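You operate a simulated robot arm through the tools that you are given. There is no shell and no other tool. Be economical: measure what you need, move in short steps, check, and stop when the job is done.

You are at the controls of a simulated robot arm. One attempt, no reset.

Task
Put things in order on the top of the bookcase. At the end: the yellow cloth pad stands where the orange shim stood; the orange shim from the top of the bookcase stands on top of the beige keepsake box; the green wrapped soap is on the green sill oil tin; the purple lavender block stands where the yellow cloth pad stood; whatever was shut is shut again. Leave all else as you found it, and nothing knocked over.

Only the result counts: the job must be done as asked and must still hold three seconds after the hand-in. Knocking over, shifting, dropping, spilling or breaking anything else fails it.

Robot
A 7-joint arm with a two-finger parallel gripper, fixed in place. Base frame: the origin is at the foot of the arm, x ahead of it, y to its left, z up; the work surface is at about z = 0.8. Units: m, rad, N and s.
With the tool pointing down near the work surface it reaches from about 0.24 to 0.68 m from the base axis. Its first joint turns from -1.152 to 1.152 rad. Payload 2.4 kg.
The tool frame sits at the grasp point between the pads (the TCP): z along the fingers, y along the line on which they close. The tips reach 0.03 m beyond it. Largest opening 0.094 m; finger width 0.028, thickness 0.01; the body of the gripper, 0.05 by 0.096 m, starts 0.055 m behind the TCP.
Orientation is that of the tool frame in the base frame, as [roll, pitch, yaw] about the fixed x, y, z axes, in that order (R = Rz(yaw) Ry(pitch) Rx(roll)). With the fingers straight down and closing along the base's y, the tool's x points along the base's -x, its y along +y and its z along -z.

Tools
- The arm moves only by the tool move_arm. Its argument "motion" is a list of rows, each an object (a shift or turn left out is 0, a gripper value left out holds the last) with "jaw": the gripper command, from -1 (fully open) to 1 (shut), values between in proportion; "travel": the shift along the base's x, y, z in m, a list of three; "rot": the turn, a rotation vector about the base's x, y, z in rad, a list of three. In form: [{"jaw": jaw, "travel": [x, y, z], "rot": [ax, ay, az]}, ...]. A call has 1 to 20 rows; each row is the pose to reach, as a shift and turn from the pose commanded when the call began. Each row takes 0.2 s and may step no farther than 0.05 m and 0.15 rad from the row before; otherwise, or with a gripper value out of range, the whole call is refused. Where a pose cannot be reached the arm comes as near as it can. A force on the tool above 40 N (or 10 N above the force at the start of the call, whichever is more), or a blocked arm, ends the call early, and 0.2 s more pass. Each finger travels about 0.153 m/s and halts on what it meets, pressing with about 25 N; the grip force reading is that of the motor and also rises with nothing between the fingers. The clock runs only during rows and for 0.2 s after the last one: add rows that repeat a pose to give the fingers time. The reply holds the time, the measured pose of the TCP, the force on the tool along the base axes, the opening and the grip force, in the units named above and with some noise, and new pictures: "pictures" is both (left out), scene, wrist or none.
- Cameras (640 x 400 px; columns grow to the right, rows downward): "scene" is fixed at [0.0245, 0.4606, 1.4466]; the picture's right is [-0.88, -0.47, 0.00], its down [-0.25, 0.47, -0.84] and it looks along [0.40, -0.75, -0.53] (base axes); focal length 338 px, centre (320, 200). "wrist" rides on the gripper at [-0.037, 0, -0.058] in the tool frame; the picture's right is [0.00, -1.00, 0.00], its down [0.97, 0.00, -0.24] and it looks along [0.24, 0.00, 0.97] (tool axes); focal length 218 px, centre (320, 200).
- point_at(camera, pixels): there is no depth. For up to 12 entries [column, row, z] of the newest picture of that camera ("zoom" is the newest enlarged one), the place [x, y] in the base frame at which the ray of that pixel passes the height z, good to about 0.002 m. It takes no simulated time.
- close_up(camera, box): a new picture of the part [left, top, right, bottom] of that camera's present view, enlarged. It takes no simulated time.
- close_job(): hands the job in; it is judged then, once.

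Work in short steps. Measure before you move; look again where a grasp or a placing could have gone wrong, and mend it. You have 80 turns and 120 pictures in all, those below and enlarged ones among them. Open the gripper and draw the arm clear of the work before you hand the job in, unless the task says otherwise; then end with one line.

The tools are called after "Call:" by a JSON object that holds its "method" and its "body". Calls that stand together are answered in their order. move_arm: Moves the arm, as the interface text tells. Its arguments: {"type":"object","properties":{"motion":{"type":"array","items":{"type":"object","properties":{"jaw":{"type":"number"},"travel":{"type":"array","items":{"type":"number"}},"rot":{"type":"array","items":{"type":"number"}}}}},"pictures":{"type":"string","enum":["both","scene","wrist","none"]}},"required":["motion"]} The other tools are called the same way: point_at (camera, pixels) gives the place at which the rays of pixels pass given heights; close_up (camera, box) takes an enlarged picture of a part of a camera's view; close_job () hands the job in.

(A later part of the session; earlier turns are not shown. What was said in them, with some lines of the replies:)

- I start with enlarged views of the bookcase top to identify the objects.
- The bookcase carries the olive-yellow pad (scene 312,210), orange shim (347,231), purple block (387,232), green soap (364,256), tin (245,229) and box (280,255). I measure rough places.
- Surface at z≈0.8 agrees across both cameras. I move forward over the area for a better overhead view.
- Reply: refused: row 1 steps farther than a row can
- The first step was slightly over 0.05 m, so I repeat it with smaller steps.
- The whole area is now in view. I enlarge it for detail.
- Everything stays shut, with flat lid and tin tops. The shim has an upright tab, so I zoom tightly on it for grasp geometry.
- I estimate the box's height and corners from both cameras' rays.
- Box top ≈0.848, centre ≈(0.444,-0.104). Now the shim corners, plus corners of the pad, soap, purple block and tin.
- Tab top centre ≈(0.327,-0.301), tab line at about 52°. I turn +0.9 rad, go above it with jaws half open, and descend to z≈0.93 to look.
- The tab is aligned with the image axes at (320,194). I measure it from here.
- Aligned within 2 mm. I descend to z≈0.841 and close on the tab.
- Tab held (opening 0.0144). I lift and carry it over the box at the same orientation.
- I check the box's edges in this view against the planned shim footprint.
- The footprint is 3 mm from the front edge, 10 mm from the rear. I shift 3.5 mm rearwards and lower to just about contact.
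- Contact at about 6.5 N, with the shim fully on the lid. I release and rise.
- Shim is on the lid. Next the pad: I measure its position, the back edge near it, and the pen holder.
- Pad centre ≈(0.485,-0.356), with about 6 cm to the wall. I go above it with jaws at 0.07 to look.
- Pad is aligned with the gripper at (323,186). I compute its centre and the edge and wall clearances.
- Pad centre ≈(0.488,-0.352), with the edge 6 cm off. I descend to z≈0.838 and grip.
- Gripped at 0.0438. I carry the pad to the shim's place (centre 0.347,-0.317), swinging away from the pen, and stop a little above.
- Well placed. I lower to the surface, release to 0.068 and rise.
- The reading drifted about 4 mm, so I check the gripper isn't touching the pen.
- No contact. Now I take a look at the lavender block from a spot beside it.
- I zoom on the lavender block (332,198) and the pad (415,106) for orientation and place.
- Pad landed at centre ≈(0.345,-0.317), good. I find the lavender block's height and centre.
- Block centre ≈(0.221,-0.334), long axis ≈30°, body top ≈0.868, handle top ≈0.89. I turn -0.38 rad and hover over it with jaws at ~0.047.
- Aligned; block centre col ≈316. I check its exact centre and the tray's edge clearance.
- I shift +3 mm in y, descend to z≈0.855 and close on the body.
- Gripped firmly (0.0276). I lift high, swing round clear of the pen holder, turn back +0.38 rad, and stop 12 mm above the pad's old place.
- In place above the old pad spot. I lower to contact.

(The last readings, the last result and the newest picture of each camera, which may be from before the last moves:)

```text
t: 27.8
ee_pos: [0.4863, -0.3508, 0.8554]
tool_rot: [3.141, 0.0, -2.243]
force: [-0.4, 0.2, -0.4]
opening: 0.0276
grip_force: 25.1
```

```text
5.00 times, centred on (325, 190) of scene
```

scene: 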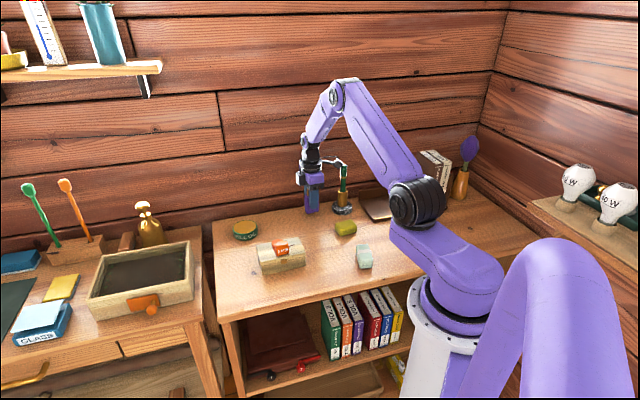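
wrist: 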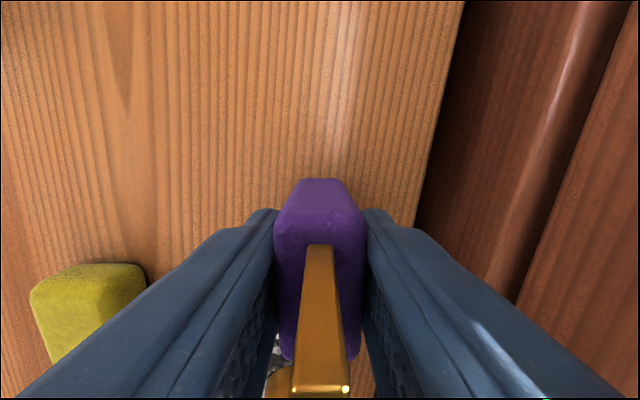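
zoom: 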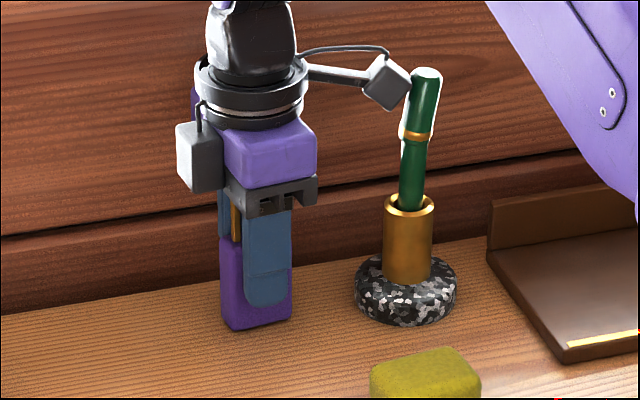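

The gripper's side boom is close to the pen top, so I'll lift straight up after release. First I lower the last millimetre, then open and rise.

Call:
{"method": "move_arm", "body": {"motion": [{"jaw": 1, "travel": [0, 0, -0.0015]}, {"travel": [0, 0, -0.0015]}, {"jaw": 0.2, "travel": [0, 0, -0.0015]}, {"jaw": 0, "travel": [0, 0, -0.0015]}, {"travel": [0, 0, -0.0015]}, {"travel": [0, 0, 0.03]}, {"travel": [0, 0, 0.07]}, {"travel": [0, 0, 0.1]}, {"travel": [0.0, 0.03, 0.13]}, {"travel": [0.0, 0.06, 0.15]}, {"travel": [0.0, 0.06, 0.15]}], "pictures": "both"}}

Call:
{"method": "close_up", "body": {"camera": "scene", "box": [280, 150, 370, 230]}}

```text
t: 30.2
ee_pos: [0.4897, -0.2891, 1.0087]
tool_rot: [3.141, 0.001, -2.244]
force: [-0.8, 0.7, 0.6]
opening: 0.0469
grip_force: 0.0
```

scene: 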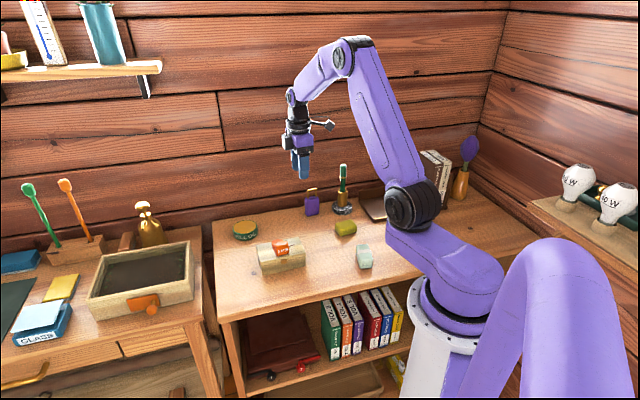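
wrist: 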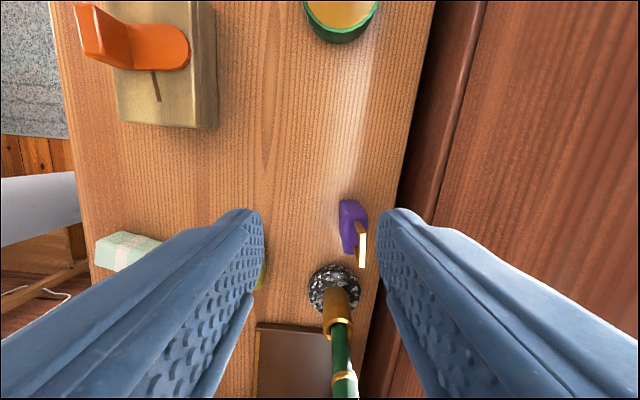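

```text
5.00 times, centred on (325, 190) of scene
```

zoom: 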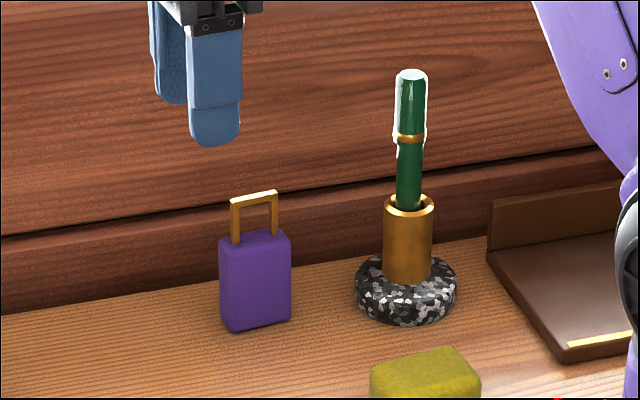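

The lavender block stands upright and the pen is back as it was. Next I go above the green soap, turning -0.38 rad.

Call:
{"method": "move_arm", "body": {"motion": [{"jaw": -0.5, "travel": [-0.04, 0.02, 0], "rot": [0, 0, -0.1]}, {"jaw": -1, "travel": [-0.08, 0.04, 0], "rot": [0, 0, -0.2]}, {"travel": [-0.12, 0.06, 0], "rot": [0, 0, -0.3]}, {"travel": [-0.16, 0.077, 0], "rot": [0, 0, -0.38]}, {"travel": [-0.205, 0.077, 0], "rot": [0, 0, -0.38]}, {"travel": [-0.245, 0.077, -0.02], "rot": [0, 0, -0.38]}, {"travel": [-0.245, 0.077, -0.05], "rot": [0, 0, -0.38]}, {"travel": [-0.245, 0.077, -0.05], "rot": [0, 0, -0.38]}], "pictures": "both"}}

```text
t: 32.0
ee_pos: [0.2418, -0.2105, 0.9548]
tool_rot: [3.141, -0.001, -2.619]
force: [0.3, 0.3, 0.0]
opening: 0.094
grip_force: 0.1
```

scene: 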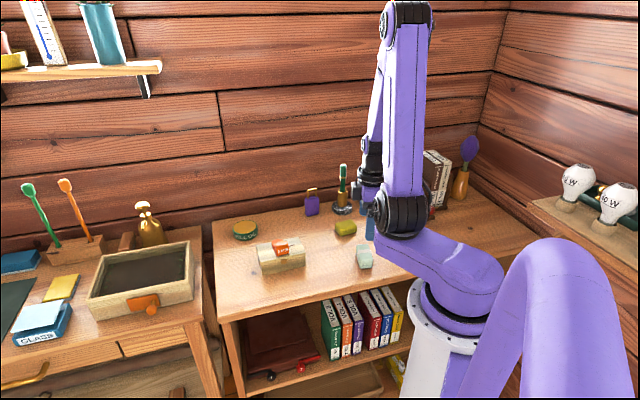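
wrist: 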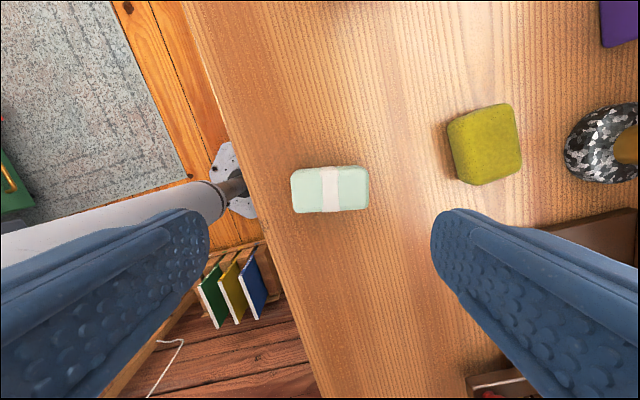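

The soap (291–369, 166–213) is aligned with the jaws. I zoom and measure.

Call:
{"method": "close_up", "body": {"camera": "wrist", "box": [280, 150, 380, 225]}}

Call:
{"method": "point_at", "body": {"camera": "wrist", "pixels": [[292, 190, 0.83], [369, 190, 0.83], [331, 169, 0.83], [331, 212, 0.83], [447, 135, 0.82], [331, 189, 0.83]]}}

Call:
{"method": "close_up", "body": {"camera": "scene", "box": [220, 205, 320, 285]}}

Call:
{"method": "close_up", "body": {"camera": "scene", "box": [330, 220, 400, 275]}}

```text
5.33 times, centred on (330, 188) of wrist
```

zoom: 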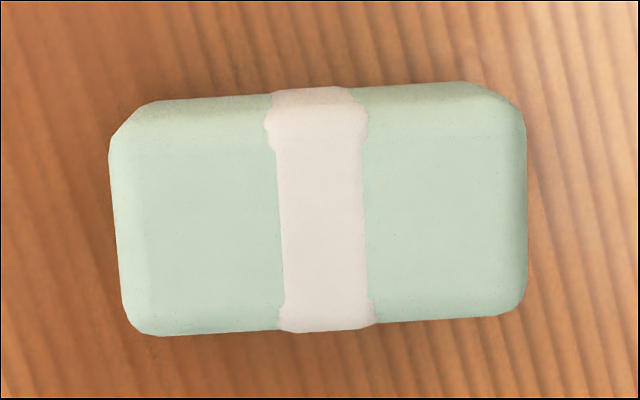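

```text
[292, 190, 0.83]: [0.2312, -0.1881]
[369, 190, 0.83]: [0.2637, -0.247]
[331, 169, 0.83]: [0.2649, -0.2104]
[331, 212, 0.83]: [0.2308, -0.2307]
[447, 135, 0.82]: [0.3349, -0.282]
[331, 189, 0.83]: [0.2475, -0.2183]
```

```text
5.00 times, centred on (270, 245) of scene
```

zoom: 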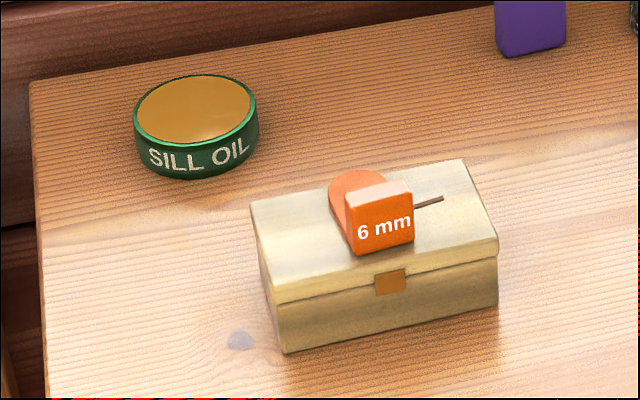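

```text
7.27 times, centred on (365, 248) of scene
```

zoom: 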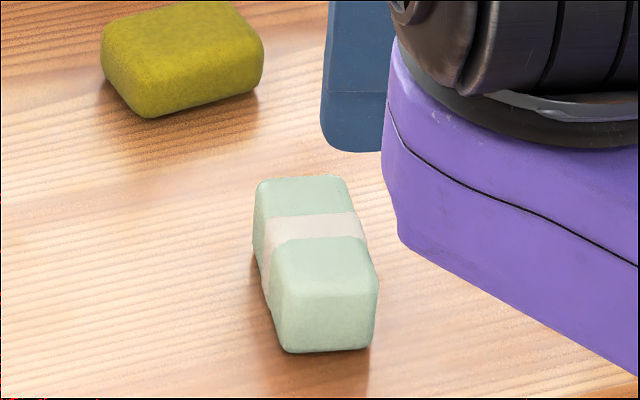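

Soap centre ≈(0.2475,-0.218), length 0.067, rotated about 3° more. I correct, descend to z≈0.838 and grip its ends.

Call:
{"method": "move_arm", "body": {"motion": [{"jaw": -1, "travel": [0.0055, -0.0075, -0.03], "rot": [0, 0, 0.05]}, {"travel": [0.0055, -0.0075, -0.07], "rot": [0, 0, 0.05]}, {"travel": [0.0055, -0.0075, -0.1], "rot": [0, 0, 0.05]}, {"travel": [0.0055, -0.0075, -0.116], "rot": [0, 0, 0.05]}, {"travel": [0.0055, -0.0075, -0.116], "rot": [0, 0, 0.05]}, {"jaw": -0.2, "travel": [0.0055, -0.0075, -0.116], "rot": [0, 0, 0.05]}, {"jaw": 1, "travel": [0.0055, -0.0075, -0.116], "rot": [0, 0, 0.05]}, {"travel": [0.0055, -0.0075, -0.116], "rot": [0, 0, 0.05]}], "pictures": "both"}}

```text
t: 33.8
ee_pos: [0.2478, -0.2202, 0.8387]
tool_rot: [-3.142, -0.001, -2.572]
force: [-0.4, 0.2, -1.1]
opening: 0.0697
grip_force: 25.5
```

scene: 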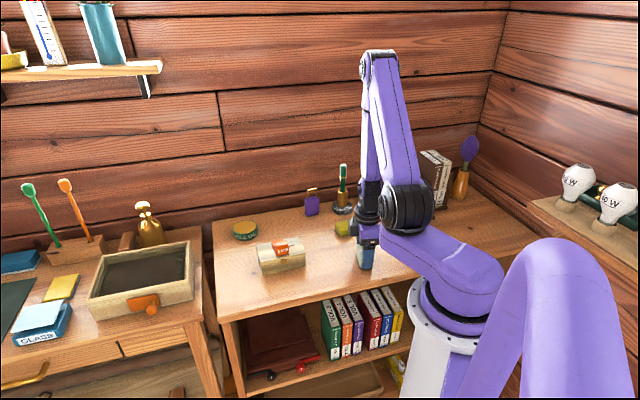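
wrist: 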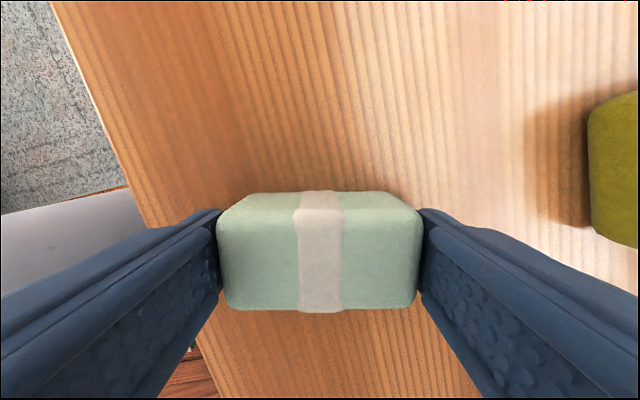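

Soap held (0.0697). I estimate the tin's centre before carrying.

Call:
{"method": "point_at", "body": {"camera": "scene", "pixels": [[245, 227.2, 0.82], [245, 227.2, 0.825], [232.8, 229, 0.825], [257.3, 227, 0.825], [246, 219.5, 0.825], [244.5, 235, 0.825], [245, 241, 0.8]]}}

```text
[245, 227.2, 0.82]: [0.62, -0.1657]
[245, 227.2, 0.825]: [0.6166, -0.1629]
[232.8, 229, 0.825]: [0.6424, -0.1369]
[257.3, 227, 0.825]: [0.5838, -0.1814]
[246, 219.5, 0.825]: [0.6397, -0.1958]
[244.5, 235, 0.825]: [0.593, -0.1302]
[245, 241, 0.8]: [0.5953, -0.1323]
```

Tin centre ≈(0.616,-0.163), top ≈0.823. I lift high and carry the soap over the tin to hover.

Call:
{"method": "move_arm", "body": {"motion": [{"jaw": 1, "travel": [0, 0, 0.04]}, {"travel": [0, 0, 0.08]}, {"travel": [0, 0, 0.12]}, {"travel": [0.04, 0.006, 0.13]}, {"travel": [0.08, 0.012, 0.13]}, {"travel": [0.12, 0.018, 0.13]}, {"travel": [0.16, 0.024, 0.13]}, {"travel": [0.2, 0.03, 0.13]}, {"travel": [0.24, 0.036, 0.13]}, {"travel": [0.28, 0.042, 0.13]}, {"travel": [0.32, 0.05, 0.13]}, {"travel": [0.35, 0.054, 0.13]}, {"travel": [0.368, 0.057, 0.11]}, {"travel": [0.368, 0.057, 0.08]}, {"travel": [0.368, 0.057, 0.065]}, {"travel": [0.368, 0.057, 0.065]}], "pictures": "both"}}

Call:
{"method": "close_up", "body": {"camera": "scene", "box": [210, 180, 300, 250]}}

```text
t: 37.2
ee_pos: [0.6141, -0.1645, 0.9043]
tool_rot: [3.141, 0.0, -2.571]
force: [0.9, 0.0, -1.0]
opening: 0.0694
grip_force: 24.9
```

scene: 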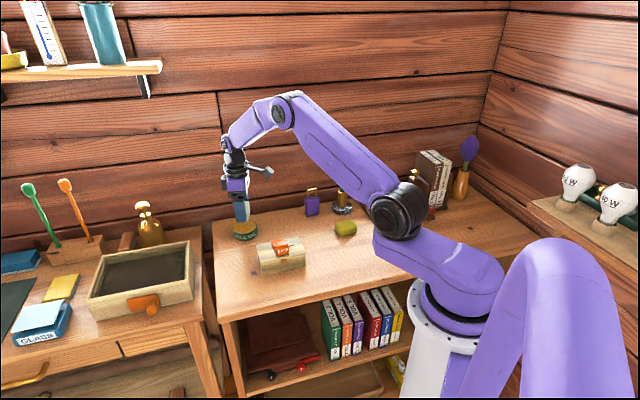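
wrist: 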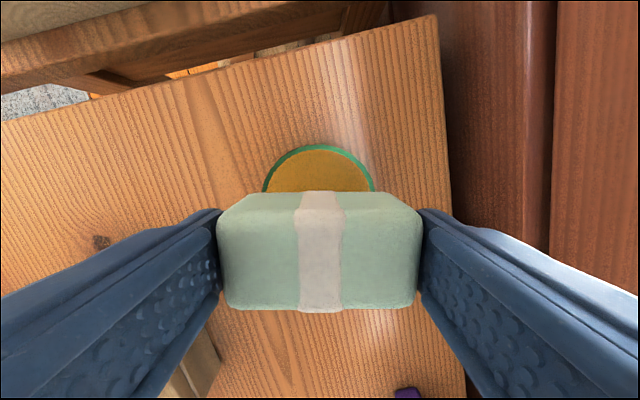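

```text
5.71 times, centred on (255, 215) of scene
```

zoom: 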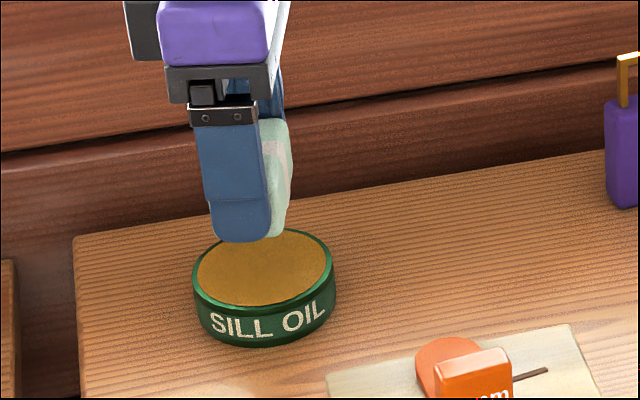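

I verify the tin's centre from the visible rim: left (263,191), right (375,191), top (319,146).

Call:
{"method": "point_at", "body": {"camera": "wrist", "pixels": [[263, 191, 0.824], [375, 191, 0.824], [319, 146, 0.824], [275, 167, 0.824], [363, 167, 0.824]]}}

```text
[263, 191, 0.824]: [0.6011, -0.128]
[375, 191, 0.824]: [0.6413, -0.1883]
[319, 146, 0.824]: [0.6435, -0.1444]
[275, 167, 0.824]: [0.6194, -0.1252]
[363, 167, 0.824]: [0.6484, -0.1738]
```

Tin centre ≈(0.612,-0.164), so the soap is centred. I lower near contact.

Call:
{"method": "move_arm", "body": {"motion": [{"jaw": 1, "travel": [-0.001, 0, -0.015]}, {"travel": [-0.001, 0, -0.028]}, {"travel": [-0.001, 0, -0.034]}, {"travel": [-0.001, 0, -0.037]}, {"travel": [-0.001, 0, -0.037]}], "pictures": "none"}}

Call:
{"method": "close_up", "body": {"camera": "scene", "box": [210, 190, 290, 250]}}

```text
t: 38.4
ee_pos: [0.6163, -0.1638, 0.8665]
tool_rot: [3.14, 0.0, -2.571]
force: [0.9, 0.3, -1.3]
opening: 0.0694
grip_force: 24.9
```

```text
6.67 times, centred on (250, 220) of scene
```

zoom: 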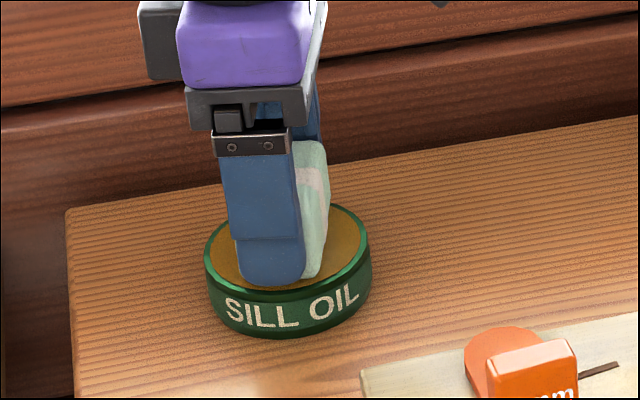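

No contact yet; I ease down in millimetre steps, with a 3 mm centring correction.

Call:
{"method": "move_arm", "body": {"motion": [{"jaw": 1, "travel": [-0.003, 0, -0.001]}, {"travel": [-0.003, 0, -0.002]}, {"travel": [-0.003, 0, -0.003]}, {"travel": [-0.003, 0, -0.004]}, {"travel": [-0.003, 0, -0.004]}], "pictures": "none"}}

```text
t: 39.6
ee_pos: [0.6139, -0.164, 0.8641]
tool_rot: [-3.139, 0.002, -2.57]
force: [-6.9, 3.5, 24.0]
opening: 0.0693
grip_force: 24.9
```

Contact at z≈0.864. I ease up a little, release and rise straight.

Call:
{"method": "move_arm", "body": {"motion": [{"jaw": 1, "travel": [0, 0, 0.0012]}, {"travel": [0, 0, 0.0012]}, {"jaw": -0.65, "travel": [0, 0, 0.0012]}, {"jaw": -0.9, "travel": [0, 0, 0.0012]}, {"travel": [0, 0, 0.0012]}, {"travel": [0, 0, 0.03]}, {"travel": [0, 0, 0.07]}, {"travel": [0, 0, 0.11]}, {"travel": [-0.03, 0, 0.14]}, {"travel": [-0.07, 0, 0.16]}, {"travel": [-0.11, 0, 0.17]}, {"travel": [-0.11, 0, 0.17]}], "pictures": "both"}}

Call:
{"method": "close_up", "body": {"camera": "scene", "box": [210, 170, 370, 280]}}

```text
t: 42.2
ee_pos: [0.5044, -0.1642, 1.0326]
tool_rot: [3.141, 0.001, -2.571]
force: [-0.4, 1.0, -0.2]
opening: 0.0897
grip_force: 0.1
```

scene: 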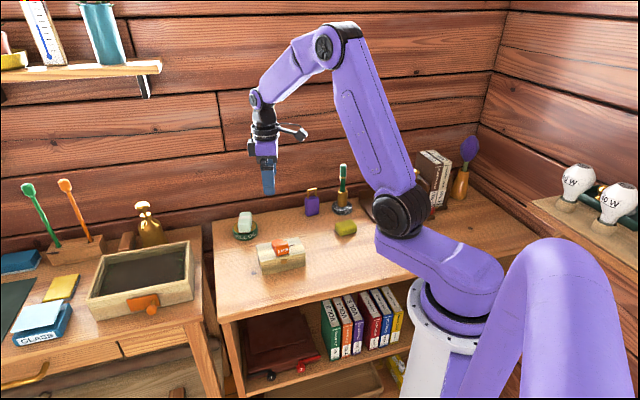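
wrist: 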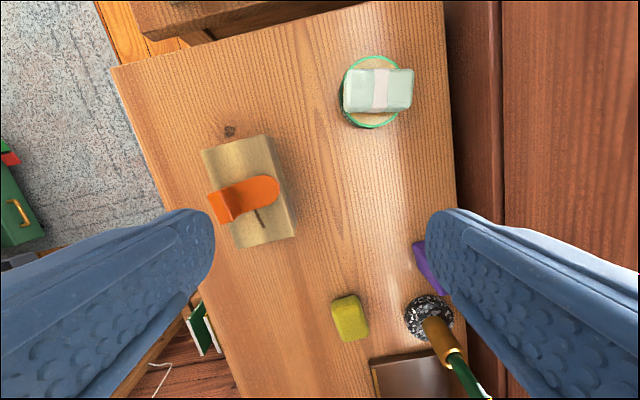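

```text
3.64 times, centred on (290, 225) of scene
```

zoom: 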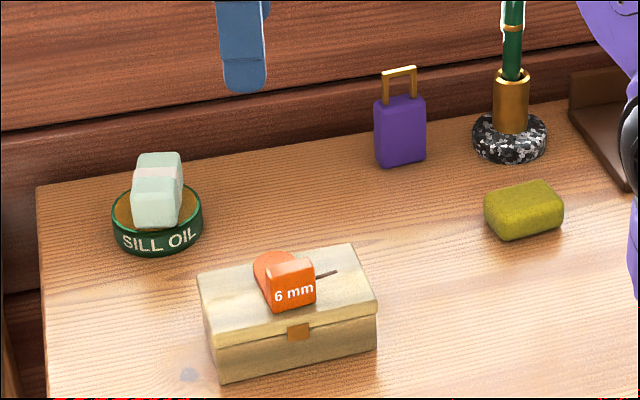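

All four are placed; I check the lavender and pad positions against the recorded spots.

Call:
{"method": "point_at", "body": {"camera": "scene", "pixels": [[307.3, 216.2, 0.8], [319.1, 213.5, 0.8], [313, 215, 0.8]]}}

Call:
{"method": "point_at", "body": {"camera": "wrist", "pixels": [[350, 318, 0.825], [345, 91, 0.855], [413, 90, 0.855], [370, 92, 0.824]]}}

```text
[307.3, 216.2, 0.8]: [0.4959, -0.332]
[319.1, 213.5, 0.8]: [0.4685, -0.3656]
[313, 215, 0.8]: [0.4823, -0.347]
```

```text
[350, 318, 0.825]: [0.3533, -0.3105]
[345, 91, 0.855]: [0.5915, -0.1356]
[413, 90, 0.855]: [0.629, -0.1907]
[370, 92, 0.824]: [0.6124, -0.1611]
```

Everything sits within a few millimetres. I raise the arm clear, fully open, and take a last look.

Call:
{"method": "move_arm", "body": {"motion": [{"jaw": -1, "travel": [-0.03, 0, 0.03]}, {"travel": [-0.06, 0.0, 0.06]}, {"travel": [-0.09, 0.0, 0.08]}, {"travel": [-0.09, 0.0, 0.08]}, {"travel": [-0.09, 0.0, 0.08]}], "pictures": "scene"}}

```text
t: 43.4
ee_pos: [0.4111, -0.1643, 1.1117]
tool_rot: [-3.141, 0.0, -2.571]
force: [0.2, 0.5, -0.3]
opening: 0.0939
grip_force: 0.0
```

scene: 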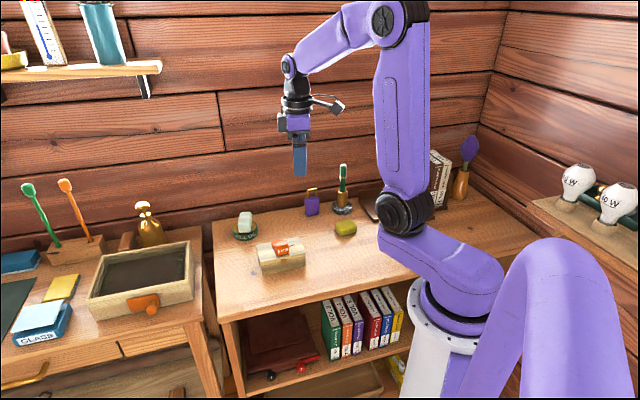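

All objects stand as asked, the arm is clear and the gripper is open, so I hand in.

Call:
{"method": "close_job", "body": {}}

```text
The job is handed in.
```

I handed the job in with all four items placed: the yellow pad where the orange shim stood, the shim on the shut keepsake box, the green soap on the sill oil tin, and the lavender block where the pad stood; the gripper's side boom may have briefly tilted the green pen, but it ended as it was at the start.
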